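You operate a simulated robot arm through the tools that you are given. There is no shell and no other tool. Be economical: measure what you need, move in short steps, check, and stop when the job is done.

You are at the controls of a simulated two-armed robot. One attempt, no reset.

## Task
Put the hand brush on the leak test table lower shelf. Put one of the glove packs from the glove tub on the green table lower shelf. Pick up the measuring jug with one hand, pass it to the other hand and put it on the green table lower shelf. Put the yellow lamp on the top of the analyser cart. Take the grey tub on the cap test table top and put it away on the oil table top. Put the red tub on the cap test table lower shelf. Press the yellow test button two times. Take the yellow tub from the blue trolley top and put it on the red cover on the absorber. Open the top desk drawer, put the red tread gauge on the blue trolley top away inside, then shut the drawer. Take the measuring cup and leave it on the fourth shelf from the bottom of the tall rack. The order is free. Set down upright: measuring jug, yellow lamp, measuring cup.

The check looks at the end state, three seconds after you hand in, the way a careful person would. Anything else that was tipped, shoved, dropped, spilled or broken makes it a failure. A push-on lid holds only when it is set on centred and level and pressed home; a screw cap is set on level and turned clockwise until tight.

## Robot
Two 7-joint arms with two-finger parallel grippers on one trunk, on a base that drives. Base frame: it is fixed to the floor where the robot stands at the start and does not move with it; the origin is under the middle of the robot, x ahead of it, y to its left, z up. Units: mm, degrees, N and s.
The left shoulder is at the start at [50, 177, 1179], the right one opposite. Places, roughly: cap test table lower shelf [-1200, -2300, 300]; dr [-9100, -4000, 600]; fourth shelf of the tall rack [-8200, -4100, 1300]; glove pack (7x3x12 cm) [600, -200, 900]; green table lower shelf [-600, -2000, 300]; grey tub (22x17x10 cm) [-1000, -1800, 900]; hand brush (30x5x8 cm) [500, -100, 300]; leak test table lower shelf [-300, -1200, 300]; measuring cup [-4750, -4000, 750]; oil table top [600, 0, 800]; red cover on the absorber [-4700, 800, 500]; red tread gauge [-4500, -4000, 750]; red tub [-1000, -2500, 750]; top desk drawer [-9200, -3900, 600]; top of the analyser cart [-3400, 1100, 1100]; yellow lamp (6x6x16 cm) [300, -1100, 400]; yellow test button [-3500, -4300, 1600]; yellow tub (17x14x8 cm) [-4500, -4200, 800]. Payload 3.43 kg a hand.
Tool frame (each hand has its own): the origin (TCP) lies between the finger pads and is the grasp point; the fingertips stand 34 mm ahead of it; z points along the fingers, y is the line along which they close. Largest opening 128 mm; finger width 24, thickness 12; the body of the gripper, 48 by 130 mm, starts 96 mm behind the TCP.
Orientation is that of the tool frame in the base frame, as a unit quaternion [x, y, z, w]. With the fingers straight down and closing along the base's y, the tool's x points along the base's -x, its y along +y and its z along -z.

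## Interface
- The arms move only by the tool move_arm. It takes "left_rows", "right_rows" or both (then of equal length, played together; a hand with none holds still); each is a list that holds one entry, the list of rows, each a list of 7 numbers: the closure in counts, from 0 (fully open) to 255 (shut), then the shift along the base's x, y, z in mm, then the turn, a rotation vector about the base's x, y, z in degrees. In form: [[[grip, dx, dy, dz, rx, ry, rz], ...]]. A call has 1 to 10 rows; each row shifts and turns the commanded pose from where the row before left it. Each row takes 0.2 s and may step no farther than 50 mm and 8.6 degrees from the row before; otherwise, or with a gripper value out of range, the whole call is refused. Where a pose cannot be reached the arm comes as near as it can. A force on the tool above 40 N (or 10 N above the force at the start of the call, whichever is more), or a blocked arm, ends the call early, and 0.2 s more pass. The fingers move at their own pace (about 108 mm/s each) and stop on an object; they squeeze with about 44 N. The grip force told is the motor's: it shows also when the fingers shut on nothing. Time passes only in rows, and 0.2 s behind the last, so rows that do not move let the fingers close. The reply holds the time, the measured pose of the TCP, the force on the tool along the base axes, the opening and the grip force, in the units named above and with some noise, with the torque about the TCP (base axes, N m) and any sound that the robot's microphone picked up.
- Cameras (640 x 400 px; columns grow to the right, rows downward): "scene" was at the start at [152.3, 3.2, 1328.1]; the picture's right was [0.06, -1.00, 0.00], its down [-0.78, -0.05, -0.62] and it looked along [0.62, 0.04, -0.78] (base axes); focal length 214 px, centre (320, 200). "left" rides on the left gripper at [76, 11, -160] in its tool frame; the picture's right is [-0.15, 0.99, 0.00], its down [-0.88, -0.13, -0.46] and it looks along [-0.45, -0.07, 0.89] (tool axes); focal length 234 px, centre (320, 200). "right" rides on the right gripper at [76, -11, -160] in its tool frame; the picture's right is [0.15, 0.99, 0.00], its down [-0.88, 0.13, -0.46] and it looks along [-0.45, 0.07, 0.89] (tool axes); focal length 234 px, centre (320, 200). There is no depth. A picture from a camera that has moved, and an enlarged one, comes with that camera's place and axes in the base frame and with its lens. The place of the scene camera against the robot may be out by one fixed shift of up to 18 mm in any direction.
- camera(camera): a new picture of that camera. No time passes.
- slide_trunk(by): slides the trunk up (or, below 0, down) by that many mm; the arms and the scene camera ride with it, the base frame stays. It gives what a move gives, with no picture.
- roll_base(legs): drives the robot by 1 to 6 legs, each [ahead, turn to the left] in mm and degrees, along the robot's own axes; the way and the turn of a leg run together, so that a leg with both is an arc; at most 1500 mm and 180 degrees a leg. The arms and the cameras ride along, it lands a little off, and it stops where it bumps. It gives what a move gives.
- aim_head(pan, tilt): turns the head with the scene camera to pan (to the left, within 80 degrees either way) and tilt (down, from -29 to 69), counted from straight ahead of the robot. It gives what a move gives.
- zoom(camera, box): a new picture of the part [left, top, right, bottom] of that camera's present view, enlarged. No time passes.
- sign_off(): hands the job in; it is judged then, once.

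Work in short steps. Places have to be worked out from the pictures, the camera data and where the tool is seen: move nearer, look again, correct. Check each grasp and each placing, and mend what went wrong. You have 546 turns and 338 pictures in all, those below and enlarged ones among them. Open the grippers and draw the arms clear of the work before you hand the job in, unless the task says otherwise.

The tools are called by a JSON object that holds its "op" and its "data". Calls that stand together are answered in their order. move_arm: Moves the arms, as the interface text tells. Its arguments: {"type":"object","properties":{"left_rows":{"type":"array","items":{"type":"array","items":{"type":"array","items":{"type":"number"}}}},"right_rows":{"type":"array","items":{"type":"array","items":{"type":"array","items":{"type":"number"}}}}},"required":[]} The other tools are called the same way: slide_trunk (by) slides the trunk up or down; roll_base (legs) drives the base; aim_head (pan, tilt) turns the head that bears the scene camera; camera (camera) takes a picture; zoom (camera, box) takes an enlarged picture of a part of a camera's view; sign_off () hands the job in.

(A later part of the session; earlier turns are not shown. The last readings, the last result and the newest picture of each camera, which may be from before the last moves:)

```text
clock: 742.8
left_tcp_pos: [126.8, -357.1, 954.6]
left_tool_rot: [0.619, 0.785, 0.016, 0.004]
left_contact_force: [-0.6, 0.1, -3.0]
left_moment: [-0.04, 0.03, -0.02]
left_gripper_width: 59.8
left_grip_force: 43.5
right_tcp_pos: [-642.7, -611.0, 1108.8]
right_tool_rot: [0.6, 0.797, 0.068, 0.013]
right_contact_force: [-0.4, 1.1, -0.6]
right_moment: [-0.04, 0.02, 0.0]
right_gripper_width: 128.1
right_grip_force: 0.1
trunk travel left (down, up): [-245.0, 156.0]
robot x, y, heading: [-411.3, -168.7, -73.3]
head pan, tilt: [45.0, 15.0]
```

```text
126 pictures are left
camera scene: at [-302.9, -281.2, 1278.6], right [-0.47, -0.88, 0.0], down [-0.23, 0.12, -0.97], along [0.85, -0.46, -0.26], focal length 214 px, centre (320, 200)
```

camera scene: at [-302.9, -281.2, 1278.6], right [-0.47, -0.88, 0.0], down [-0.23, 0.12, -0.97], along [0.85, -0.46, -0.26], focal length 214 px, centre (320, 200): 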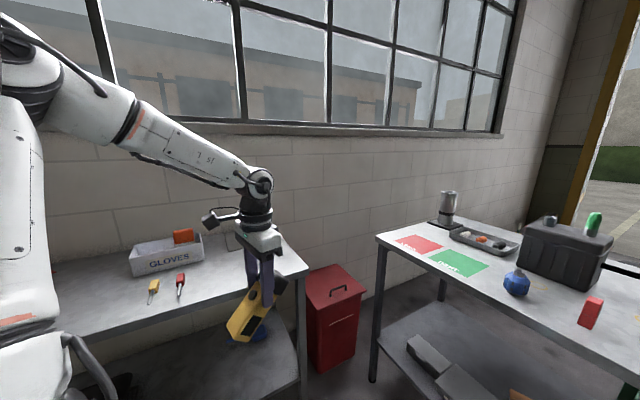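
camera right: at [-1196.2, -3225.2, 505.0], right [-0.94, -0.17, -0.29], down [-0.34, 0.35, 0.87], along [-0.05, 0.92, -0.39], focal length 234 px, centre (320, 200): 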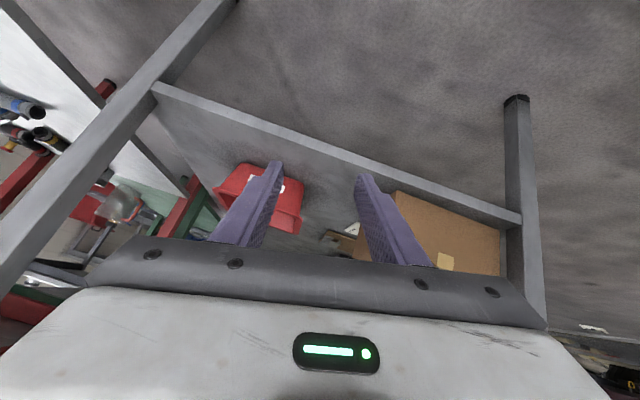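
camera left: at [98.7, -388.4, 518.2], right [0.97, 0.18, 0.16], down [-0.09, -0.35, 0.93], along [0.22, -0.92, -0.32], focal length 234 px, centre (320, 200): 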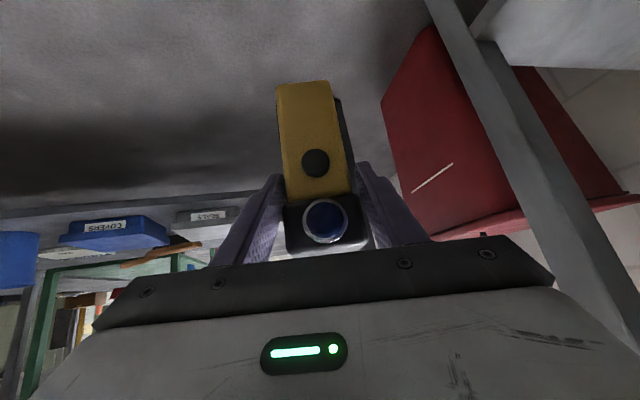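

Left arm is high with the lamp. Tucking it to the front and driving west toward the analyser cart.

{"op": "move_arm", "data": {"left_rows": [[[255, -30, -5, 20, 0, 0, 0], [255, -35, -5, 20, -4.8, -1.42, 0], [255, -35, -5, 20, -4.8, -1.42, 0], [255, -35, -5, 20, -4.8, -1.42, 0], [255, -35, -5, 20, -4.8, -1.42, 0], [255, -35, -10, 10, -4.8, -1.42, 0], [255, -35, -10, 0, -4.8, -1.42, 0], [255, -20, -10, 0, -4.8, -1.42, 0]]]}}

{"op": "roll_base", "data": {"legs": [[0, -112], [1500, 0]]}}

{"op": "aim_head", "data": {"pan": -25, "tilt": 20}}

{"op": "camera", "data": {"camera": "scene"}}

```text
clock: 744.6
left_tcp_pos: [128.5, -351.2, 1068.5]
left_tool_rot: [0.587, 0.753, -0.16, 0.251]
left_contact_force: [-0.4, 0.7, -3.4]
left_moment: [0.07, 0.0, -0.02]
left_gripper_width: 59.6
left_grip_force: 43.9
left hand out of reach, approached as far as the arm can: row 1, 2, 3, 4, 5, 6, 7, 8
right_tcp_pos: [-643.1, -612.3, 1109.0]
right_tool_rot: [0.6, 0.797, 0.069, 0.013]
right_contact_force: [-0.3, -0.2, 0.2]
right_moment: [0.0, 0.0, 0.0]
right_gripper_width: 128.0
right_grip_force: 0.0
trunk travel left (down, up): [-245.0, 156.0]
robot x, y, heading: [-412.2, -167.8, -73.3]
head pan, tilt: [45.0, 15.0]
```

```text
clock: 756.7
left_tcp_pos: [-2282.0, -386.6, 1067.5]
left_tool_rot: [0.951, -0.09, -0.296, 0.001]
left_contact_force: [0.7, -0.5, -3.9]
left_moment: [0.02, -0.03, 0.01]
left_gripper_width: 59.9
left_grip_force: 43.6
right_tcp_pos: [-2192.8, 422.3, 1108.2]
right_tool_rot: [0.995, -0.077, 0.026, 0.065]
right_contact_force: [0.3, 0.0, 0.2]
right_moment: [0.03, -0.02, 0.02]
right_gripper_width: 127.9
right_grip_force: 0.1
trunk travel left (down, up): [-245.0, 156.0]
robot x, y, heading: [-1889.0, 26.0, 171.9]
head pan, tilt: [45.0, 15.0]
```

```text
clock: 758.1
left_tcp_pos: [-2281.9, -387.2, 1068.5]
left_tool_rot: [0.951, -0.09, -0.296, 0.001]
left_contact_force: [-0.1, -0.1, -2.6]
left_moment: [-0.01, -0.04, -0.01]
left_gripper_width: 59.6
left_grip_force: 43.6
right_tcp_pos: [-2192.2, 422.7, 1109.8]
right_tool_rot: [0.995, -0.078, 0.025, 0.064]
right_contact_force: [0.1, -0.3, 0.6]
right_moment: [-0.02, 0.02, 0.01]
right_gripper_width: 127.8
right_grip_force: 0.0
trunk travel left (down, up): [-245.0, 156.0]
robot x, y, heading: [-1885.7, 28.9, 171.6]
head pan, tilt: [-25.0, 20.0]
```

```text
125 pictures are left
camera scene: at [-2028.1, 86.3, 1270.5], right [0.55, 0.84, 0.0], down [0.29, -0.19, -0.94], along [-0.79, 0.51, -0.34], focal length 214 px, centre (320, 200)
```

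scene: 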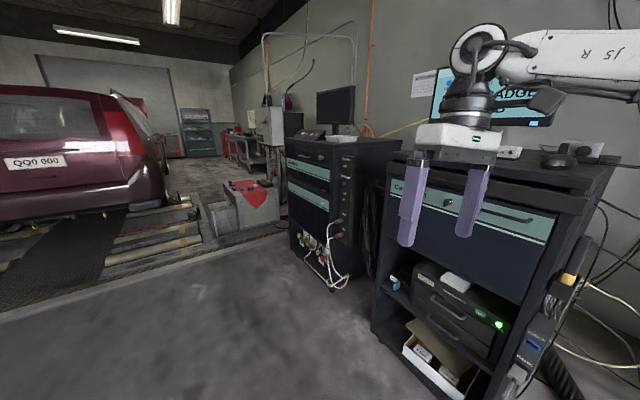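

The analyser cart is the middle one (monitor on top) near (-3390,1070). Driving in front of it.

{"op": "roll_base", "data": {"legs": [[1450, 0], [0, -82]]}}

{"op": "aim_head", "data": {"pan": 0, "tilt": 20}}

{"op": "camera", "data": {"camera": "scene"}}

```text
clock: 768.7
left_tcp_pos: [-3786.3, 536.4, 1068.2]
left_tool_rot: [-0.674, 0.677, 0.228, 0.188]
left_contact_force: [-0.2, -0.4, -3.3]
left_moment: [-0.08, -0.01, 0.02]
left_gripper_width: 59.7
left_grip_force: 43.9
right_tcp_pos: [-2973.9, 596.5, 1108.1]
right_tool_rot: [0.715, -0.696, -0.021, 0.065]
right_contact_force: [-0.7, 0.0, -1.5]
right_moment: [-0.03, -0.04, -0.02]
right_gripper_width: 128.3
right_grip_force: 0.1
trunk travel left (down, up): [-245.0, 156.0]
robot x, y, heading: [-3309.2, 226.9, 92.3]
head pan, tilt: [-25.0, 20.0]
```

```text
clock: 769.6
left_tcp_pos: [-3787.7, 535.7, 1067.4]
left_tool_rot: [-0.674, 0.677, 0.228, 0.189]
left_contact_force: [-0.5, -0.7, -2.8]
left_moment: [-0.05, -0.01, -0.02]
left_gripper_width: 59.7
left_grip_force: 43.7
right_tcp_pos: [-2975.1, 596.3, 1108.6]
right_tool_rot: [0.715, -0.696, -0.021, 0.066]
right_contact_force: [-0.6, 0.0, -0.5]
right_moment: [-0.04, -0.01, 0.02]
right_gripper_width: 127.8
right_grip_force: 0.1
trunk travel left (down, up): [-245.0, 156.0]
robot x, y, heading: [-3307.3, 226.5, 92.4]
head pan, tilt: [0.0, 20.0]
```

```text
124 pictures are left
camera scene: at [-3308.0, 385.9, 1270.5], right [1.0, 0.04, 0.0], down [0.01, -0.34, -0.94], along [-0.04, 0.94, -0.34], focal length 214 px, centre (320, 200)
```

scene: 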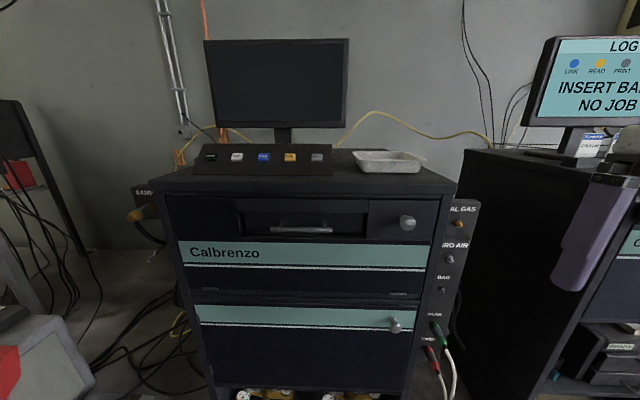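

The front strip of the cart top (y 960–1110) is free. Raising the trunk and bringing the lamp to the front, pitched upright.

{"op": "slide_trunk", "data": {"by": 150}}

{"op": "move_arm", "data": {"left_rows": [[[255, 28, 14, 5, 1.2, 0, 0], [255, 28, 14, 5, 1.2, 0, 0], [255, 28, 14, 5, 1.2, 0, 0], [255, 28, 14, 5, 1.2, 0, 0], [255, 28, 14, 5, 1.2, 0, 0], [255, 28, 14, 5, 1.2, 0, 0], [255, 28, 14, 5, 1.2, 0, 0], [255, 28, 14, 5, 1.2, 0, 0], [255, 28, 14, 5, 1.2, 0, 0]]]}}

{"op": "camera", "data": {"camera": "scene"}}

```text
clock: 771.3
left_tcp_pos: [-3785.8, 536.9, 1217.6]
left_tool_rot: [-0.674, 0.677, 0.229, 0.19]
left_contact_force: [-0.2, -0.7, -3.2]
left_moment: [-0.06, 0.0, 0.04]
left_gripper_width: 59.8
left_grip_force: 43.7
right_tcp_pos: [-2975.0, 595.9, 1258.7]
right_tool_rot: [0.715, -0.696, -0.02, 0.066]
right_contact_force: [-1.0, 0.2, 0.2]
right_moment: [-0.01, 0.01, 0.0]
right_gripper_width: 128.3
right_grip_force: 0.1
trunk travel left (down, up): [-395.0, 6.0]
robot x, y, heading: [-3305.8, 223.0, 92.4]
head pan, tilt: [0.0, 20.0]
```

```text
clock: 773.3
left_tcp_pos: [-3770.3, 674.7, 1259.2]
left_tool_rot: [-0.65, 0.656, 0.287, 0.255]
left_contact_force: [-0.1, -0.7, -2.9]
left_moment: [-0.05, 0.03, -0.02]
left_gripper_width: 59.5
left_grip_force: 43.9
left hand out of reach, approached as far as the arm can: row 1, 2, 3, 4, 5, 6, 7, 8, 9
right_tcp_pos: [-2974.8, 596.7, 1257.6]
right_tool_rot: [0.715, -0.696, -0.019, 0.066]
right_contact_force: [0.2, -0.1, -0.1]
right_moment: [-0.02, 0.03, 0.03]
right_gripper_width: 128.1
right_grip_force: 0.1
trunk travel left (down, up): [-395.0, 6.0]
robot x, y, heading: [-3308.4, 225.4, 92.0]
head pan, tilt: [0.0, 20.0]
```

```text
123 pictures are left
camera scene: at [-3308.0, 386.5, 1420.4], right [1.0, 0.04, 0.0], down [0.01, -0.34, -0.94], along [-0.04, 0.94, -0.34], focal length 214 px, centre (320, 200)
```

scene: 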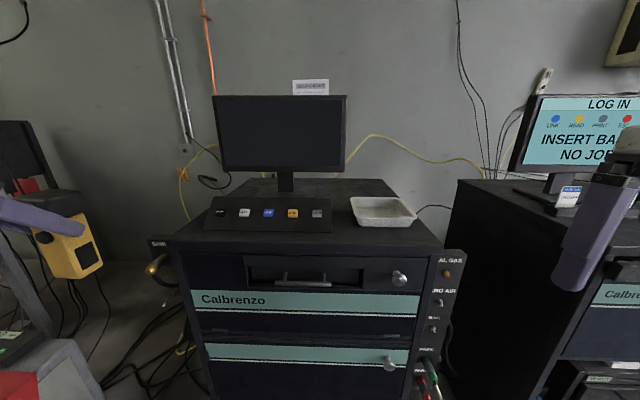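

Inward motion fails while pitched; trying tool-down inward first, then pitching.

{"op": "move_arm", "data": {"left_rows": [[[255, 0, -10, 0, -5.5, 0, 0], [255, 0, -10, 0, -5.5, 0, 0], [255, 0, -10, 0, -5.5, 0, 0], [255, 0, -10, 0, -5.5, 0, 0], [255, 0, -10, 0, -5.5, 0, 0], [255, 0, -10, 0, -5.5, 0, 0], [255, 0, -10, 0, -5.5, 0, 0], [255, 0, -10, 0, -5.5, 0, 0]]]}}

{"op": "move_arm", "data": {"left_rows": [[[255, 35, 0, 0, 0, 0, 0], [255, 35, 0, 0, 0, 0, 0], [255, 35, 0, 0, 0, 0, 0], [255, 35, 0, 0, 0, 0, 0], [255, 35, 0, 0, 0, 0, 0], [255, 35, 0, 0, 0, 0, 0], [255, 35, 0, 0, 0, 0, 0]]]}}

{"op": "aim_head", "data": {"pan": 45, "tilt": 10}}

{"op": "camera", "data": {"camera": "scene"}}

```text
clock: 775.1
left_tcp_pos: [-3781.9, 590.4, 1260.0]
left_tool_rot: [-0.7, 0.714, 0.025, -0.012]
left_contact_force: [0.4, 0.9, -2.8]
left_moment: [0.03, 0.02, 0.01]
left_gripper_width: 59.8
left_grip_force: 43.5
left hand out of reach, approached as far as the arm can: row 1, 5
right_tcp_pos: [-2974.2, 595.6, 1258.4]
right_tool_rot: [0.715, -0.696, -0.02, 0.065]
right_contact_force: [0.3, 0.3, 0.3]
right_moment: [-0.04, 0.0, 0.04]
right_gripper_width: 128.1
right_grip_force: 0.1
trunk travel left (down, up): [-395.0, 6.0]
robot x, y, heading: [-3306.4, 226.5, 92.4]
head pan, tilt: [0.0, 20.0]
```

```text
clock: 776.7
left_tcp_pos: [-3777.7, 590.9, 1259.5]
left_tool_rot: [-0.698, 0.716, 0.024, -0.011]
left_contact_force: [-0.1, -0.6, -3.2]
left_moment: [0.01, 0.01, -0.02]
left_gripper_width: 59.5
left_grip_force: 44.3
left hand out of reach, approached as far as the arm can: row 1, 2, 3, 4, 5, 6, 7
right_tcp_pos: [-2974.6, 596.6, 1259.0]
right_tool_rot: [0.715, -0.696, -0.02, 0.065]
right_contact_force: [-0.3, 0.1, 0.2]
right_moment: [-0.04, 0.0, -0.02]
right_gripper_width: 128.0
right_grip_force: 0.1
trunk travel left (down, up): [-395.0, 6.0]
robot x, y, heading: [-3306.4, 228.0, 92.1]
head pan, tilt: [0.0, 20.0]
```

```text
clock: 777.8
left_tcp_pos: [-3778.4, 590.7, 1259.4]
left_tool_rot: [-0.697, 0.716, 0.024, -0.01]
left_contact_force: [0.0, -0.2, -2.7]
left_moment: [-0.01, -0.02, -0.02]
left_gripper_width: 59.9
left_grip_force: 43.9
right_tcp_pos: [-2974.2, 596.0, 1258.9]
right_tool_rot: [0.715, -0.695, -0.021, 0.065]
right_contact_force: [0.7, 0.1, 0.5]
right_moment: [-0.02, 0.0, -0.01]
right_gripper_width: 128.1
right_grip_force: 0.1
trunk travel left (down, up): [-395.0, 6.0]
robot x, y, heading: [-3303.8, 223.2, 92.5]
head pan, tilt: [45.0, 10.0]
```

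```text
122 pictures are left
camera scene: at [-3372.7, 356.0, 1436.8], right [0.68, 0.73, 0.0], down [0.13, -0.12, -0.98], along [-0.72, 0.67, -0.17], focal length 214 px, centre (320, 200)
```

scene: 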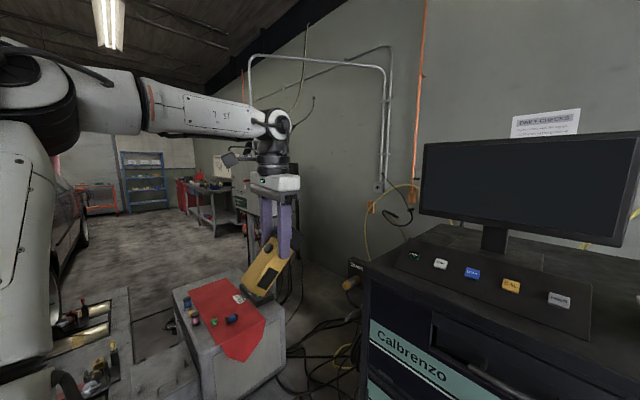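

I'll use the base instead: heading 60° from about (-3060,406) puts the lamp over the cart's front strip. Raising the hand first.

{"op": "move_arm", "data": {"left_rows": [[[255, 0, -10, 30, 0, 0, 0], [255, 0, -10, 30, 0, 0, 0]]]}}

{"op": "roll_base", "data": {"legs": [[0, -55], [200, 0], [0, 23]]}}

{"op": "move_arm", "data": {"left_rows": [[[255, 0, 5, 0, 4.9, -2.8, 0], [255, 0, 5, 0, 4.9, -2.8, 0], [255, 0, 5, 0, 4.9, -2.8, 0], [255, 0, 5, 0, 4.9, -2.8, 0], [255, 0, 5, 0, 4.9, -2.8, 0], [255, 0, 5, 0, 4.9, -2.8, 0], [255, 0, 5, 0, 4.9, -2.8, 0], [255, 0, 5, 0, 4.9, -2.8, 0]]]}}

{"op": "aim_head", "data": {"pan": 40, "tilt": 30}}

{"op": "camera", "data": {"camera": "scene"}}

```text
clock: 778.4
left_tcp_pos: [-3779.7, 569.4, 1319.1]
left_tool_rot: [-0.7, 0.713, 0.026, -0.011]
left_contact_force: [0.5, 0.3, -3.0]
left_moment: [0.02, -0.01, -0.01]
left_gripper_width: 59.7
left_grip_force: 44.0
right_tcp_pos: [-2973.5, 595.8, 1257.9]
right_tool_rot: [0.715, -0.696, -0.021, 0.065]
right_contact_force: [0.4, -0.2, -0.2]
right_moment: [0.0, -0.01, 0.01]
right_gripper_width: 128.2
right_grip_force: 0.1
trunk travel left (down, up): [-395.0, 6.0]
robot x, y, heading: [-3307.1, 219.5, 92.3]
head pan, tilt: [45.0, 10.0]
```

```text
clock: 783.7
left_tcp_pos: [-3363.8, 891.5, 1318.7]
left_tool_rot: [-0.474, 0.88, 0.028, -0.004]
left_contact_force: [0.3, 0.1, -3.0]
left_moment: [0.04, -0.04, 0.0]
left_gripper_width: 59.6
left_grip_force: 43.8
right_tcp_pos: [-2668.2, 482.5, 1259.5]
right_tool_rot: [-0.494, 0.867, 0.038, -0.057]
right_contact_force: [-0.3, -0.5, 0.5]
right_moment: [0.0, 0.02, 0.02]
right_gripper_width: 128.0
right_grip_force: 0.1
trunk travel left (down, up): [-395.0, 6.0]
robot x, y, heading: [-3148.1, 348.3, 60.0]
head pan, tilt: [45.0, 10.0]
```

```text
clock: 785.5
left_tcp_pos: [-3362.1, 929.7, 1321.0]
left_tool_rot: [-0.445, 0.803, 0.23, 0.323]
left_contact_force: [-0.5, -2.5, 5.5]
left_moment: [-0.12, -0.14, -0.08]
left_gripper_width: 60.2
left_grip_force: 43.8
right_tcp_pos: [-2666.9, 481.0, 1258.7]
right_tool_rot: [-0.494, 0.867, 0.039, -0.058]
right_contact_force: [1.2, -0.4, -0.5]
right_moment: [0.0, 0.01, 0.0]
right_gripper_width: 128.0
right_grip_force: 0.1
trunk travel left (down, up): [-395.0, 6.0]
robot x, y, heading: [-3146.5, 343.4, 60.1]
head pan, tilt: [45.0, 10.0]
```

```text
clock: 786.3
left_tcp_pos: [-3361.6, 928.9, 1320.8]
left_tool_rot: [-0.445, 0.804, 0.229, 0.322]
left_contact_force: [0.4, 0.4, 4.3]
left_moment: [0.23, -0.26, -0.01]
left_gripper_width: 59.6
left_grip_force: 43.8
right_tcp_pos: [-2667.6, 482.3, 1257.4]
right_tool_rot: [-0.493, 0.867, 0.039, -0.057]
right_contact_force: [1.1, -0.5, -0.7]
right_moment: [0.02, 0.0, 0.01]
right_gripper_width: 128.1
right_grip_force: 0.1
trunk travel left (down, up): [-395.0, 6.0]
robot x, y, heading: [-3150.2, 343.1, 60.2]
head pan, tilt: [40.0, 30.0]
```

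```text
121 pictures are left
camera scene: at [-3122.0, 493.7, 1404.6], right [0.98, 0.17, 0.0], down [0.09, -0.49, -0.87], along [-0.15, 0.85, -0.5], focal length 214 px, centre (320, 200)
```

scene: 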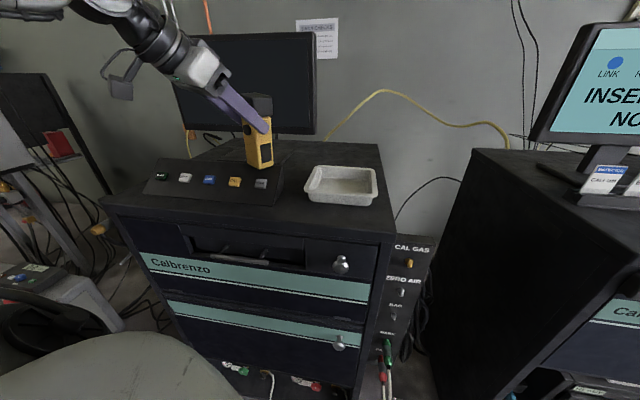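

There's a small upward force; checking with the left wrist camera.

{"op": "camera", "data": {"camera": "left"}}

```text
120 pictures are left
camera left: at [-3452.5, 788.0, 1375.7], right [-0.79, 0.58, 0.19], down [0.32, 0.14, 0.94], along [0.52, 0.8, -0.29], focal length 234 px, centre (320, 200)
```

left: 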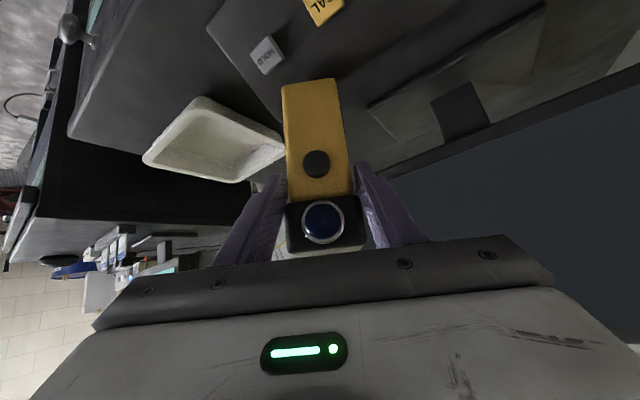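

Best free spot is in front of the tray (x≈-3160, y≈932). Rotating the base −20° and backing 45 brings the lamp there.

{"op": "roll_base", "data": {"legs": [[0, -20.5], [-45, 0]]}}

{"op": "aim_head", "data": {"pan": 45, "tilt": 35}}

{"op": "camera", "data": {"camera": "scene"}}

{"op": "camera", "data": {"camera": "left"}}

```text
clock: 788.3
left_tcp_pos: [-3175.3, 938.1, 1320.4]
left_tool_rot: [-0.289, 0.872, 0.165, 0.36]
left_contact_force: [-0.4, 0.2, -2.5]
left_moment: [-0.04, 0.02, 0.02]
left_gripper_width: 59.5
left_grip_force: 44.2
right_tcp_pos: [-2686.8, 272.4, 1258.7]
right_tool_rot: [-0.328, 0.942, 0.05, -0.05]
right_contact_force: [-0.5, -0.1, 0.2]
right_moment: [0.06, -0.03, 0.01]
right_gripper_width: 127.6
right_grip_force: 0.0
trunk travel left (down, up): [-395.0, 6.0]
robot x, y, heading: [-3187.6, 319.7, 39.1]
head pan, tilt: [40.0, 30.0]
```

```text
clock: 789.0
left_tcp_pos: [-3173.8, 940.0, 1319.2]
left_tool_rot: [-0.29, 0.872, 0.166, 0.358]
left_contact_force: [0.2, 0.0, -3.1]
left_moment: [-0.04, 0.06, 0.0]
left_gripper_width: 59.5
left_grip_force: 43.5
right_tcp_pos: [-2684.9, 273.4, 1259.1]
right_tool_rot: [-0.328, 0.942, 0.047, -0.05]
right_contact_force: [0.3, -0.2, 0.5]
right_moment: [0.0, 0.04, 0.01]
right_gripper_width: 128.1
right_grip_force: 0.1
trunk travel left (down, up): [-395.0, 6.0]
robot x, y, heading: [-3181.2, 319.5, 39.3]
head pan, tilt: [45.0, 35.0]
```

```text
119 pictures are left
camera scene: at [-3112.3, 448.4, 1396.7], right [0.99, -0.1, 0.0], down [-0.06, -0.57, -0.82], along [0.08, 0.81, -0.57], focal length 214 px, centre (320, 200)
```

scene: 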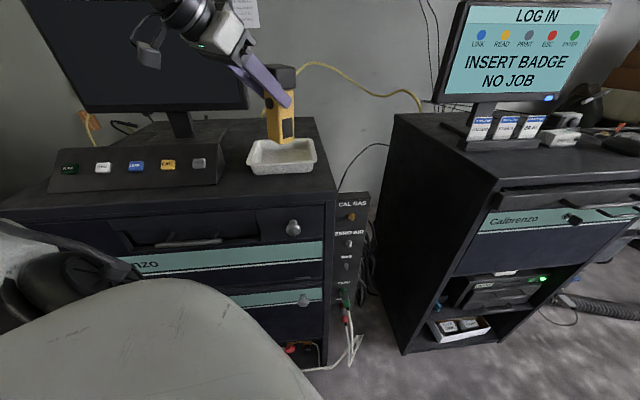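

```text
118 pictures are left
camera left: at [-3308.7, 840.5, 1374.8], right [-0.53, 0.82, 0.19], down [0.35, 0.01, 0.94], along [0.77, 0.57, -0.29], focal length 234 px, centre (320, 200)
```

left: 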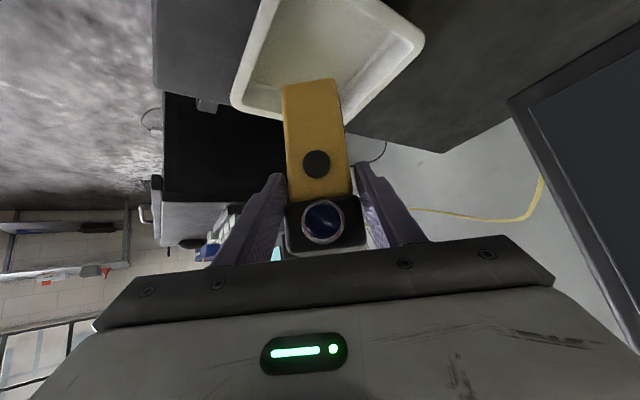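

Using both cameras: cart top is really z≈1145 and the strip in front is too narrow, but the area behind the tray (y>1075) is free. Re-positioning to heading 60° closer, with the lamp raised a bit.

{"op": "move_arm", "data": {"left_rows": [[[255, 0, 0, 30, 0, 0, 0]]]}}

{"op": "roll_base", "data": {"legs": [[0, -12], [182, 0], [0, 33]]}}

{"op": "move_arm", "data": {"left_rows": [[[255, 13, 22, 0, 0, 0, 0], [255, 13, 22, 0, 0, 0, 0], [255, 13, 22, 0, 0, 0, 0], [255, 13, 22, 0, 0, 0, 0], [255, 13, 22, 0, 0, 0, 0]]]}}

{"op": "camera", "data": {"camera": "left"}}

{"op": "camera", "data": {"camera": "scene"}}

```text
clock: 789.4
left_tcp_pos: [-3172.4, 938.6, 1349.9]
left_tool_rot: [-0.291, 0.871, 0.167, 0.358]
left_contact_force: [0.1, 0.0, -2.6]
left_moment: [-0.08, 0.06, -0.01]
left_gripper_width: 59.7
left_grip_force: 44.4
right_tcp_pos: [-2684.0, 272.7, 1258.9]
right_tool_rot: [-0.328, 0.942, 0.048, -0.05]
right_contact_force: [0.4, -0.3, 0.3]
right_moment: [0.03, -0.02, -0.05]
right_gripper_width: 128.1
right_grip_force: 0.0
trunk travel left (down, up): [-395.0, 6.0]
robot x, y, heading: [-3185.5, 317.3, 39.1]
head pan, tilt: [45.0, 35.0]
```

```text
clock: 793.3
left_tcp_pos: [-3238.2, 982.2, 1348.7]
left_tool_rot: [-0.447, 0.803, 0.229, 0.321]
left_contact_force: [-1.1, 1.0, -2.3]
left_moment: [-0.1, 0.04, -0.02]
left_gripper_width: 59.6
left_grip_force: 44.3
right_tcp_pos: [-2542.3, 536.6, 1258.9]
right_tool_rot: [-0.496, 0.865, 0.037, -0.057]
right_contact_force: [-0.6, 0.3, -0.1]
right_moment: [-0.01, -0.06, 0.0]
right_gripper_width: 128.1
right_grip_force: 0.0
trunk travel left (down, up): [-395.0, 6.0]
robot x, y, heading: [-3023.1, 399.4, 60.4]
head pan, tilt: [45.0, 35.0]
```

```text
clock: 794.5
left_tcp_pos: [-3173.2, 1093.9, 1349.6]
left_tool_rot: [-0.446, 0.803, 0.229, 0.322]
left_contact_force: [-0.5, -0.2, -3.1]
left_moment: [-0.07, 0.04, 0.03]
left_gripper_width: 59.9
left_grip_force: 44.1
right_tcp_pos: [-2541.2, 538.0, 1259.1]
right_tool_rot: [-0.495, 0.866, 0.038, -0.059]
right_contact_force: [0.4, -0.5, 0.5]
right_moment: [-0.02, 0.04, -0.01]
right_gripper_width: 128.1
right_grip_force: 0.2
trunk travel left (down, up): [-395.0, 6.0]
robot x, y, heading: [-3023.0, 398.5, 60.2]
head pan, tilt: [45.0, 35.0]
```

```text
117 pictures are left
camera left: at [-3262.8, 951.6, 1405.0], right [-0.8, 0.58, 0.19], down [0.32, 0.14, 0.94], along [0.51, 0.81, -0.29], focal length 234 px, centre (320, 200)
```

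left: 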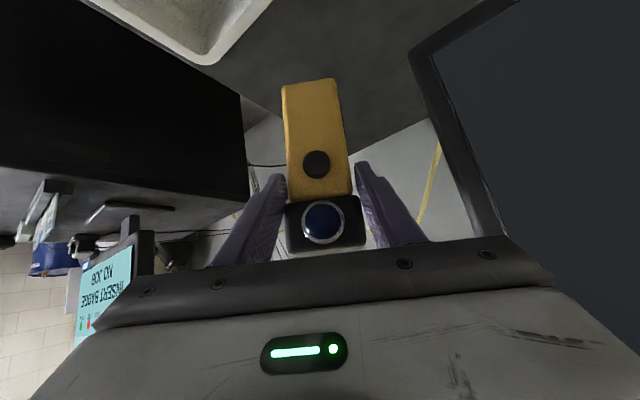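

```text
116 pictures are left
camera scene: at [-3003.8, 544.5, 1396.5], right [0.96, 0.26, 0.0], down [0.15, -0.55, -0.82], along [-0.22, 0.79, -0.57], focal length 214 px, centre (320, 200)
```

scene: 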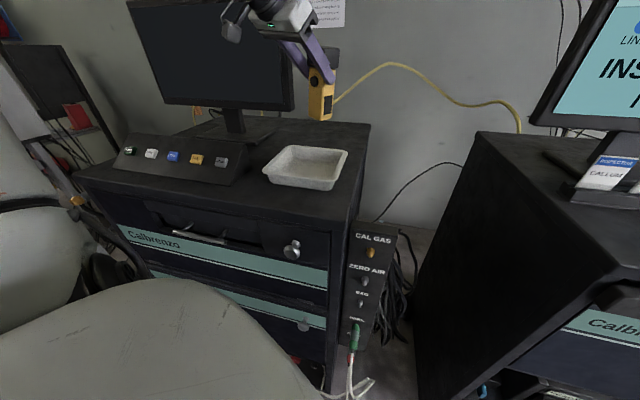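

Lamp needs ~38 mm more in y to clear the tray's back edge (y≈1068). Moving and lowering.

{"op": "move_arm", "data": {"left_rows": [[[255, 4, 20, 0, 0, 0, 0], [255, 4, 20, 0, 0, 0, 0], [255, 0, 0, -25, 0, 0, 0], [255, 0, 0, -25, 0, 0, 0], [255, 0, 0, -20, 0, 0, 0], [255, 0, 0, -10, 0, 0, 0]]]}}

{"op": "camera", "data": {"camera": "left"}}

```text
clock: 795.9
left_tcp_pos: [-3166.7, 1133.1, 1268.9]
left_tool_rot: [-0.445, 0.804, 0.228, 0.322]
left_contact_force: [-0.7, 0.8, -2.3]
left_moment: [-0.08, 0.06, 0.03]
left_gripper_width: 59.7
left_grip_force: 43.9
right_tcp_pos: [-2541.8, 537.3, 1257.9]
right_tool_rot: [-0.495, 0.866, 0.038, -0.058]
right_contact_force: [0.0, 0.0, -0.2]
right_moment: [-0.02, 0.01, -0.01]
right_gripper_width: 128.1
right_grip_force: 0.0
trunk travel left (down, up): [-395.0, 6.0]
robot x, y, heading: [-3022.8, 399.9, 60.2]
head pan, tilt: [45.0, 35.0]
```

```text
115 pictures are left
camera left: at [-3255.3, 990.8, 1324.7], right [-0.8, 0.57, 0.19], down [0.32, 0.14, 0.94], along [0.51, 0.81, -0.29], focal length 234 px, centre (320, 200)
```

left: 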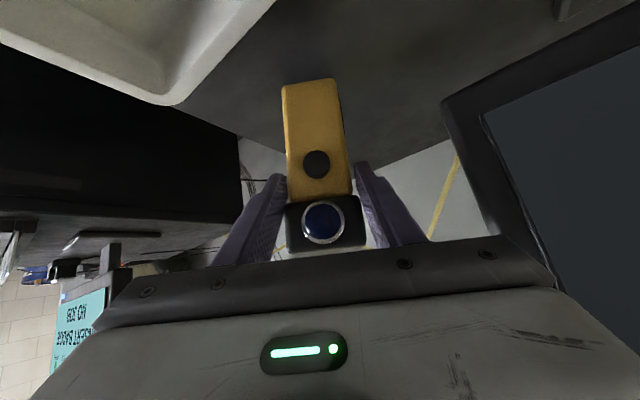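

Clear. Lowering in small steps.

{"op": "move_arm", "data": {"left_rows": [[[255, 0, 0, -8, 0, 0, 0], [255, 0, 0, -7, 0, 0, 0], [255, 0, 0, -6, 0, 0, 0], [255, 0, 0, -5, 0, 0, 0], [255, 0, 0, -5, 0, 0, 0]]]}}

```text
clock: 797.1
left_tcp_pos: [-3165.0, 1131.7, 1252.1]
left_tool_rot: [-0.443, 0.799, 0.238, 0.33]
left_contact_force: [-4.2, 0.2, 34.9]
left_moment: [-0.26, -0.21, -0.1]
left_gripper_width: 60.0
left_grip_force: 43.7
right_tcp_pos: [-2540.6, 533.5, 1259.4]
right_tool_rot: [-0.495, 0.866, 0.039, -0.057]
right_contact_force: [0.8, 0.4, -0.4]
right_moment: [-0.05, 0.01, -0.01]
right_gripper_width: 127.9
right_grip_force: 0.1
trunk travel left (down, up): [-395.0, 6.0]
robot x, y, heading: [-3025.8, 398.4, 60.3]
head pan, tilt: [45.0, 35.0]
```

On the top (35 N). Easing up 12 and opening.

{"op": "move_arm", "data": {"left_rows": [[[255, 0, 0, 7, 0, 0, 0], [255, 0, 0, 5, 0, 0, 0], [255, 0, 0, 0, 0, 0, 0]]]}}

{"op": "move_arm", "data": {"left_rows": [[[130, 0, 0, 0, 0, 0, 0], [115, 0, 0, 0, 0, 0, 0], [100, 0, 0, 0, 0, 0, 0], [85, 0, 0, 0, 0, 0, 0], [70, 0, 0, 0, 0, 0, 0]]]}}

{"op": "camera", "data": {"camera": "left"}}

```text
clock: 797.9
left_tcp_pos: [-3165.8, 1130.1, 1251.4]
left_tool_rot: [-0.447, 0.802, 0.23, 0.322]
left_contact_force: [1.9, 3.6, 9.2]
left_moment: [0.82, -0.56, 0.13]
left_gripper_width: 59.5
left_grip_force: 43.6
right_tcp_pos: [-2542.0, 537.2, 1257.8]
right_tool_rot: [-0.496, 0.865, 0.038, -0.057]
right_contact_force: [-0.2, -0.3, 0.4]
right_moment: [0.02, -0.01, 0.02]
right_gripper_width: 128.0
right_grip_force: 0.0
trunk travel left (down, up): [-395.0, 6.0]
robot x, y, heading: [-3022.0, 398.6, 60.1]
head pan, tilt: [45.0, 35.0]
```

```text
clock: 799.1
left_tcp_pos: [-3165.3, 1132.4, 1251.2]
left_tool_rot: [-0.446, 0.803, 0.229, 0.321]
left_contact_force: [0.3, 0.3, 1.0]
left_moment: [0.0, 0.0, 0.01]
left_gripper_width: 93.2
left_grip_force: 0.1
right_tcp_pos: [-2541.8, 536.9, 1258.3]
right_tool_rot: [-0.496, 0.865, 0.039, -0.058]
right_contact_force: [-0.1, -0.2, 0.4]
right_moment: [-0.01, -0.02, -0.01]
right_gripper_width: 127.9
right_grip_force: 0.0
trunk travel left (down, up): [-395.0, 6.0]
robot x, y, heading: [-3022.8, 400.7, 60.3]
head pan, tilt: [45.0, 35.0]
```

```text
114 pictures are left
camera left: at [-3255.0, 990.1, 1306.7], right [-0.8, 0.57, 0.19], down [0.32, 0.14, 0.94], along [0.51, 0.81, -0.29], focal length 234 px, centre (320, 200)
```

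left: 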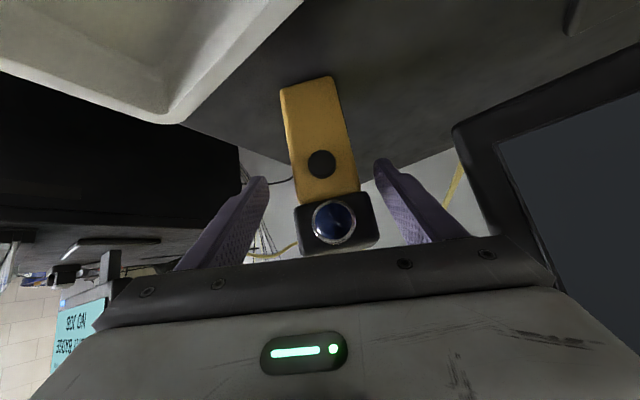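

Lamp stands free. Backing straight out.

{"op": "roll_base", "data": {"legs": [[-300, 0]]}}

{"op": "camera", "data": {"camera": "scene"}}

```text
clock: 801.2
left_tcp_pos: [-3315.7, 869.8, 1251.9]
left_tool_rot: [-0.446, 0.803, 0.229, 0.322]
left_contact_force: [-0.8, 0.3, 0.0]
left_moment: [0.03, 0.03, -0.02]
left_gripper_width: 93.1
left_grip_force: 0.1
right_tcp_pos: [-2692.9, 273.1, 1258.5]
right_tool_rot: [-0.496, 0.866, 0.039, -0.057]
right_contact_force: [-0.4, -0.5, 0.3]
right_moment: [0.02, -0.04, 0.02]
right_gripper_width: 127.9
right_grip_force: 0.0
trunk travel left (down, up): [-395.0, 6.0]
robot x, y, heading: [-3170.9, 135.7, 59.9]
head pan, tilt: [45.0, 35.0]
```

```text
113 pictures are left
camera scene: at [-3154.2, 280.7, 1396.8], right [0.97, 0.26, 0.0], down [0.15, -0.55, -0.82], along [-0.21, 0.79, -0.57], focal length 214 px, centre (320, 200)
```

scene: 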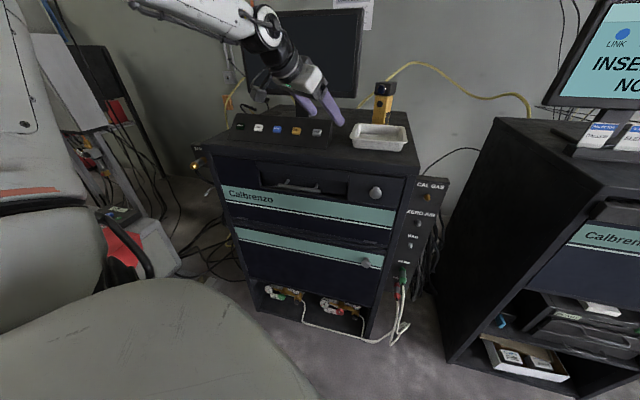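

Lamp task done. Next the wall button: driving south.

{"op": "roll_base", "data": {"legs": [[0, -154], [1500, 0], [1400, 0]]}}

{"op": "aim_head", "data": {"pan": 0, "tilt": 15}}

{"op": "camera", "data": {"camera": "scene"}}

```text
clock: 821.6
left_tcp_pos: [-2869.4, -3383.4, 1251.2]
left_tool_rot: [0.678, 0.62, -0.26, 0.298]
left_contact_force: [0.8, 1.6, 0.4]
left_moment: [0.04, -0.01, 0.0]
left_gripper_width: 93.2
left_grip_force: 0.2
right_tcp_pos: [-3692.5, -3135.3, 1258.0]
right_tool_rot: [0.727, 0.683, 0.065, 0.023]
right_contact_force: [1.0, -0.1, 0.2]
right_moment: [0.03, -0.02, -0.01]
right_gripper_width: 128.1
right_grip_force: 0.0
trunk travel left (down, up): [-395.0, 6.0]
robot x, y, heading: [-3327.0, -2794.5, -93.0]
head pan, tilt: [45.0, 35.0]
```

```text
clock: 822.8
left_tcp_pos: [-2868.5, -3382.8, 1250.6]
left_tool_rot: [0.678, 0.62, -0.259, 0.297]
left_contact_force: [-0.1, 0.1, 0.4]
left_moment: [0.04, 0.0, 0.02]
left_gripper_width: 92.8
left_grip_force: 0.1
right_tcp_pos: [-3692.7, -3134.7, 1258.3]
right_tool_rot: [0.727, 0.683, 0.066, 0.024]
right_contact_force: [0.6, 0.7, -0.8]
right_moment: [0.0, 0.0, -0.02]
right_gripper_width: 128.5
right_grip_force: 0.0
trunk travel left (down, up): [-395.0, 6.0]
robot x, y, heading: [-3326.2, -2791.9, -93.0]
head pan, tilt: [0.0, 15.0]
```

```text
112 pictures are left
camera scene: at [-3328.2, -2958.8, 1428.7], right [-1.0, 0.05, 0.0], down [0.01, 0.26, -0.97], along [-0.05, -0.96, -0.26], focal length 214 px, centre (320, 200)
```

scene: 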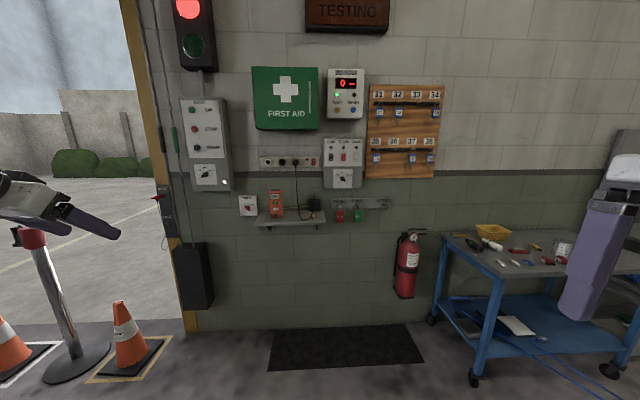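

Zooming on the wall boxes to find the yellow test button.

{"op": "zoom", "data": {"camera": "scene", "box": [310, 55, 390, 195]}}

```text
2.86 times, centred on (350, 125) of scene
camera zoom: at [-3328.2, -2958.8, 1428.7], right [-1.0, 0.05, 0.0], down [0.01, 0.26, -0.97], along [-0.05, -0.96, -0.26], focal length 613 px, centre (234, 414)
```

zoom: 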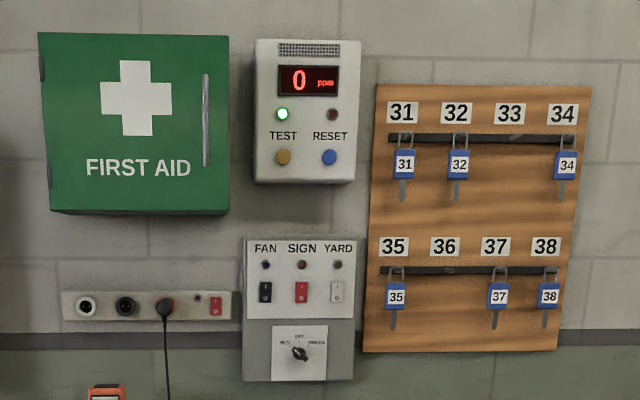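

TEST button at about (-3503,-4330,1615). Raising the right hand with the tool horizontal and fingers closed.

{"op": "move_arm", "data": {"right_rows": [[[255, 15, 0, 30, -8.4, 0, 0], [255, 15, 0, 30, -8.4, 0, 0], [255, 15, 0, 30, -8.4, 0, 0], [255, 15, 0, 30, -8.4, 0, 0], [255, 20, -10, 33, -8.4, 0, 0], [255, 20, -20, 33, -8.4, 0, 0], [255, 20, -20, 33, -8.4, 0, 0], [255, 20, -20, 33, -8.4, 0, 0], [255, 20, -20, 33, -8.4, 0, 0], [255, 20, -20, 33, -8.4, 0, 0]]]}}

{"op": "camera", "data": {"camera": "scene"}}

```text
clock: 825.0
left_tcp_pos: [-2868.1, -3384.0, 1250.0]
left_tool_rot: [0.678, 0.62, -0.26, 0.297]
left_contact_force: [-1.0, 0.7, 0.1]
left_moment: [-0.02, 0.01, -0.03]
left_gripper_width: 93.0
left_grip_force: 0.1
right_tcp_pos: [-3511.3, -3245.9, 1575.9]
right_tool_rot: [0.524, 0.551, -0.408, 0.505]
right_contact_force: [-0.7, 0.7, -0.7]
right_moment: [-0.03, 0.01, -0.02]
right_gripper_width: 0.0
right_grip_force: 33.0
trunk travel left (down, up): [-395.0, 6.0]
robot x, y, heading: [-3325.7, -2797.3, -92.9]
head pan, tilt: [0.0, 15.0]
```

```text
110 pictures are left
camera scene: at [-3327.8, -2959.6, 1428.6], right [-1.0, 0.05, 0.0], down [0.01, 0.26, -0.97], along [-0.05, -0.96, -0.26], focal length 214 px, centre (320, 200)
```

scene: 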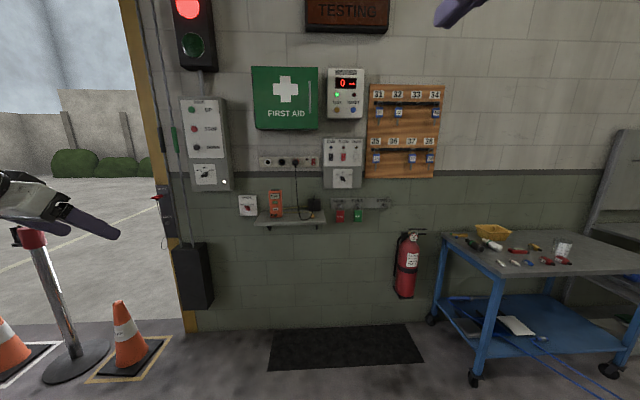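

Turning 3° and driving 850 closer, then aligning with the wrist camera.

{"op": "roll_base", "data": {"legs": [[0, 2.9], [850, 0]]}}

{"op": "camera", "data": {"camera": "right"}}

```text
clock: 829.8
left_tcp_pos: [-2835.8, -4193.8, 1251.2]
left_tool_rot: [0.662, 0.638, -0.252, 0.304]
left_contact_force: [0.3, 0.2, 0.2]
left_moment: [-0.02, 0.03, 0.0]
left_gripper_width: 92.7
left_grip_force: 0.1
right_tcp_pos: [-3486.7, -4089.7, 1574.8]
right_tool_rot: [0.51, 0.565, -0.394, 0.515]
right_contact_force: [-0.4, -0.4, -0.7]
right_moment: [0.01, 0.0, -0.02]
right_gripper_width: 0.0
right_grip_force: 32.8
trunk travel left (down, up): [-395.0, 6.0]
robot x, y, heading: [-3325.9, -3632.7, -90.0]
head pan, tilt: [0.0, 15.0]
```

```text
109 pictures are left
camera right: at [-3523.5, -3924.1, 1524.4], right [0.98, 0.19, -0.07], down [0.0, 0.32, 0.95], along [0.2, -0.93, 0.31], focal length 234 px, centre (320, 200)
```

right: 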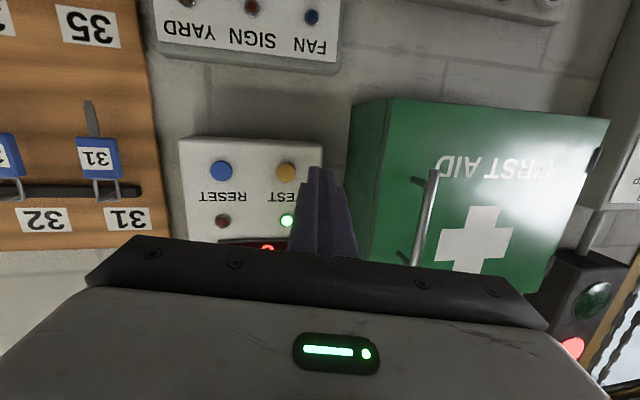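

Button ray gives (-3502, ~-4325, 1606). Aligning the tip and closing in to ~70 mm.

{"op": "move_arm", "data": {"right_rows": [[[255, -10, 0, 18, 0, 0, 0], [255, -11, 0, 19, 0, 0, 0]]]}}

{"op": "roll_base", "data": {"legs": [[110, 0]]}}

{"op": "camera", "data": {"camera": "right"}}

```text
clock: 830.4
left_tcp_pos: [-2837.0, -4192.9, 1250.8]
left_tool_rot: [0.661, 0.638, -0.251, 0.304]
left_contact_force: [-0.4, -0.1, 0.5]
left_moment: [-0.02, -0.01, -0.03]
left_gripper_width: 93.2
left_grip_force: 0.0
right_tcp_pos: [-3508.4, -4091.1, 1611.8]
right_tool_rot: [0.51, 0.565, -0.395, 0.515]
right_contact_force: [-0.3, -0.1, -0.6]
right_moment: [0.02, -0.02, 0.01]
right_gripper_width: 0.0
right_grip_force: 32.5
trunk travel left (down, up): [-395.0, 6.0]
robot x, y, heading: [-3328.9, -3629.8, -89.7]
head pan, tilt: [0.0, 15.0]
```

```text
clock: 831.4
left_tcp_pos: [-2836.6, -4224.2, 1255.8]
left_tool_rot: [0.66, 0.643, -0.247, 0.3]
left_contact_force: [-4.9, 16.7, 5.4]
left_moment: [-0.03, -0.25, 0.72]
left_gripper_width: 90.5
left_grip_force: 0.1
right_tcp_pos: [-3510.4, -4127.1, 1613.2]
right_tool_rot: [0.509, 0.565, -0.395, 0.516]
right_contact_force: [0.2, 0.1, 0.5]
right_moment: [-0.02, 0.01, -0.04]
right_gripper_width: 0.2
right_grip_force: 33.1
trunk travel left (down, up): [-395.0, 6.0]
robot x, y, heading: [-3327.4, -3668.4, -89.9]
head pan, tilt: [0.0, 15.0]
stopped in leg 1: the force on the tool passed its limit (the readings are from after the stop); the commanded pose is now the measured one
```

```text
108 pictures are left
camera right: at [-3546.2, -3961.7, 1562.1], right [0.98, 0.19, -0.07], down [0.0, 0.32, 0.95], along [0.2, -0.93, 0.31], focal length 234 px, centre (320, 200)
```

right: 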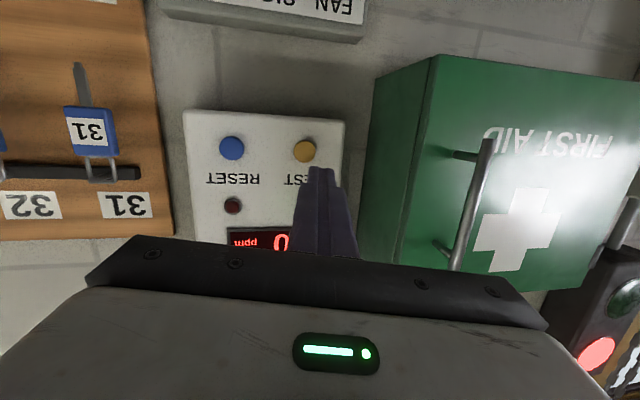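

The left hand touched the wall box; backing 40 and pulling the left hand in.

{"op": "roll_base", "data": {"legs": [[-40, 0]]}}

{"op": "move_arm", "data": {"left_rows": [[[60, 0, 35, 5, 0, 0, 0], [60, 0, 35, 5, 0, 0, 0], [60, 0, 35, 5, 0, 0, 0], [60, 0, 35, 5, 0, 0, 0], [60, 0, 35, 5, 0, 0, 0]]]}}

{"op": "aim_head", "data": {"pan": 25, "tilt": 10}}

{"op": "camera", "data": {"camera": "scene"}}

```text
clock: 832.2
left_tcp_pos: [-2835.3, -4189.8, 1252.8]
left_tool_rot: [0.66, 0.644, -0.247, 0.299]
left_contact_force: [-0.1, 0.1, 0.9]
left_moment: [-0.04, -0.01, 0.01]
left_gripper_width: 92.8
left_grip_force: 0.0
right_tcp_pos: [-3508.6, -4091.4, 1612.1]
right_tool_rot: [0.509, 0.566, -0.394, 0.515]
right_contact_force: [-0.3, -0.2, -1.0]
right_moment: [0.01, -0.04, -0.02]
right_gripper_width: 0.0
right_grip_force: 32.7
trunk travel left (down, up): [-395.0, 6.0]
robot x, y, heading: [-3325.2, -3631.5, -89.6]
head pan, tilt: [0.0, 15.0]
```

```text
clock: 833.4
left_tcp_pos: [-2837.9, -4012.0, 1277.1]
left_tool_rot: [0.66, 0.643, -0.247, 0.299]
left_contact_force: [0.3, 0.4, -0.5]
left_moment: [-0.01, 0.01, -0.02]
left_gripper_width: 97.8
left_grip_force: 0.0
right_tcp_pos: [-3506.7, -4092.0, 1612.2]
right_tool_rot: [0.509, 0.566, -0.394, 0.515]
right_contact_force: [0.3, 0.6, 0.3]
right_moment: [0.01, 0.02, -0.02]
right_gripper_width: 0.2
right_grip_force: 33.0
trunk travel left (down, up): [-395.0, 6.0]
robot x, y, heading: [-3331.2, -3631.6, -89.8]
head pan, tilt: [0.0, 15.0]
```

```text
clock: 834.3
left_tcp_pos: [-2835.8, -4013.8, 1275.7]
left_tool_rot: [0.66, 0.643, -0.247, 0.299]
left_contact_force: [0.8, -0.6, -0.6]
left_moment: [-0.03, 0.0, -0.03]
left_gripper_width: 97.7
left_grip_force: 0.3
right_tcp_pos: [-3507.7, -4093.6, 1611.5]
right_tool_rot: [0.51, 0.565, -0.395, 0.514]
right_contact_force: [-0.1, -0.2, 0.9]
right_moment: [-0.06, 0.0, 0.02]
right_gripper_width: 0.1
right_grip_force: 33.5
trunk travel left (down, up): [-395.0, 6.0]
robot x, y, heading: [-3325.7, -3631.1, -89.5]
head pan, tilt: [25.0, 10.0]
```

```text
107 pictures are left
camera scene: at [-3279.2, -3787.0, 1436.8], right [-0.9, -0.43, 0.0], down [-0.07, 0.16, -0.98], along [0.42, -0.89, -0.17], focal length 214 px, centre (320, 200)
```

scene: 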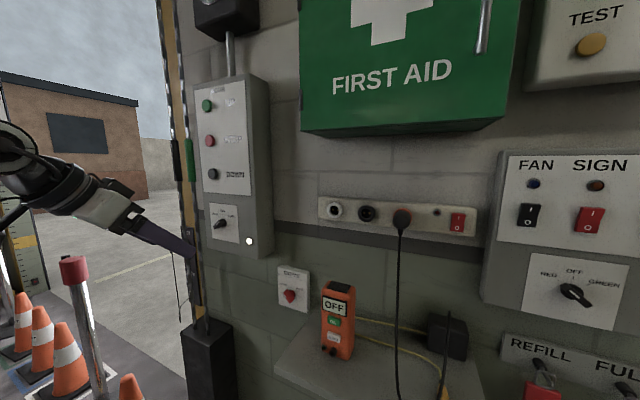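

Nothing disturbed, and all cones stand upright. Going forward again 110.

{"op": "roll_base", "data": {"legs": [[110, 0]]}}

{"op": "camera", "data": {"camera": "right"}}

```text
clock: 835.5
left_tcp_pos: [-2836.8, -4123.5, 1276.4]
left_tool_rot: [0.661, 0.643, -0.247, 0.298]
left_contact_force: [0.1, -0.6, -1.0]
left_moment: [-0.02, 0.02, -0.02]
left_gripper_width: 97.9
left_grip_force: 0.1
right_tcp_pos: [-3507.0, -4200.5, 1610.6]
right_tool_rot: [0.51, 0.566, -0.394, 0.514]
right_contact_force: [0.4, 0.1, -0.1]
right_moment: [0.02, 0.01, 0.02]
right_gripper_width: 0.2
right_grip_force: 33.2
trunk travel left (down, up): [-395.0, 6.0]
robot x, y, heading: [-3325.8, -3739.2, -89.9]
head pan, tilt: [25.0, 10.0]
```

```text
106 pictures are left
camera right: at [-3544.1, -4035.3, 1561.5], right [0.98, 0.19, -0.07], down [0.0, 0.31, 0.95], along [0.2, -0.93, 0.31], focal length 234 px, centre (320, 200)
```

right: 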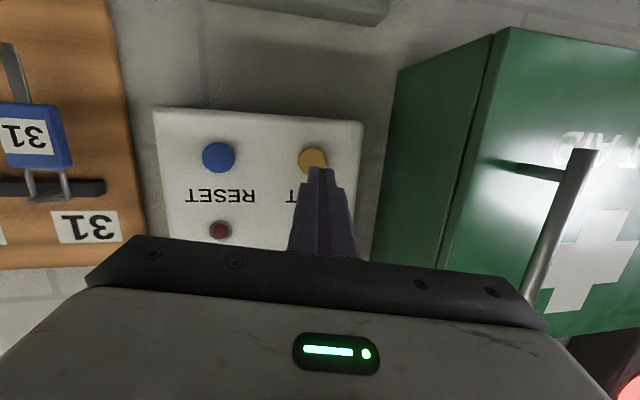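

Triangulated: button at (-3506,-4256,1592), just 23 mm ahead of the tip. Aligning and pressing gently.

{"op": "move_arm", "data": {"right_rows": [[[255, -5, 5, -12, 0, 0, 0], [255, 0, -12, 0, 0, 0, 0], [255, 0, -6, 0, 0, 0, 0], [255, 0, -4, 0, 0, 0, 0], [255, 0, -3, 0, 0, 0, 0]]]}}

{"op": "camera", "data": {"camera": "right"}}

```text
clock: 836.7
left_tcp_pos: [-2837.4, -4122.5, 1276.1]
left_tool_rot: [0.661, 0.643, -0.247, 0.299]
left_contact_force: [-0.2, 0.1, -0.1]
left_moment: [0.02, -0.01, -0.02]
left_gripper_width: 97.7
left_grip_force: 0.1
right_tcp_pos: [-3511.4, -4220.4, 1600.2]
right_tool_rot: [0.509, 0.566, -0.395, 0.515]
right_contact_force: [-0.7, 0.1, 0.1]
right_moment: [0.0, -0.01, 0.04]
right_gripper_width: 0.0
right_grip_force: 32.8
trunk travel left (down, up): [-395.0, 6.0]
robot x, y, heading: [-3326.3, -3738.4, -90.0]
head pan, tilt: [25.0, 10.0]
```

```text
105 pictures are left
camera right: at [-3548.7, -4054.6, 1550.1], right [0.98, 0.19, -0.07], down [0.0, 0.31, 0.95], along [0.2, -0.93, 0.31], focal length 234 px, centre (320, 200)
```

right: 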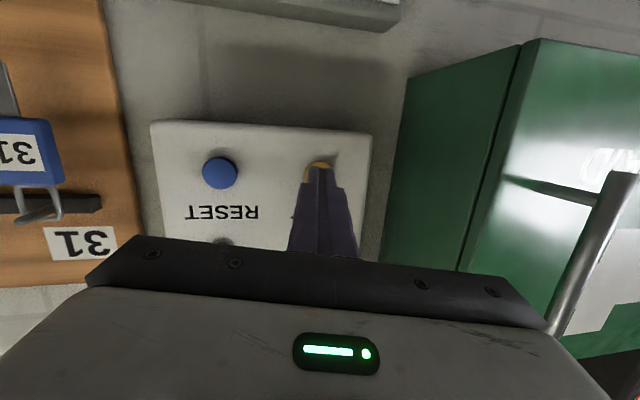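

Tip is on the button's line. Pressing on in small steps.

{"op": "move_arm", "data": {"right_rows": [[[255, 0, -4, 0, 0, 0, 0], [255, 0, -4, 0, 0, 0, 0], [255, 0, -4, 0, 0, 0, 0], [255, 0, -4, 0, 0, 0, 0], [255, 0, -4, 0, 0, 0, 0], [255, 0, -4, 0, 0, 0, 0]]]}}

```text
clock: 838.1
left_tcp_pos: [-2837.1, -4121.6, 1275.6]
left_tool_rot: [0.661, 0.642, -0.248, 0.299]
left_contact_force: [-0.6, 0.2, -0.3]
left_moment: [0.0, 0.0, 0.01]
left_gripper_width: 97.9
left_grip_force: 0.0
right_tcp_pos: [-3512.7, -4244.5, 1600.5]
right_tool_rot: [0.51, 0.565, -0.395, 0.514]
right_contact_force: [0.7, 0.7, 0.1]
right_moment: [0.03, 0.0, -0.06]
right_gripper_width: 0.0
right_grip_force: 33.3
trunk travel left (down, up): [-395.0, 6.0]
robot x, y, heading: [-3323.8, -3740.2, -90.0]
head pan, tilt: [25.0, 10.0]
```

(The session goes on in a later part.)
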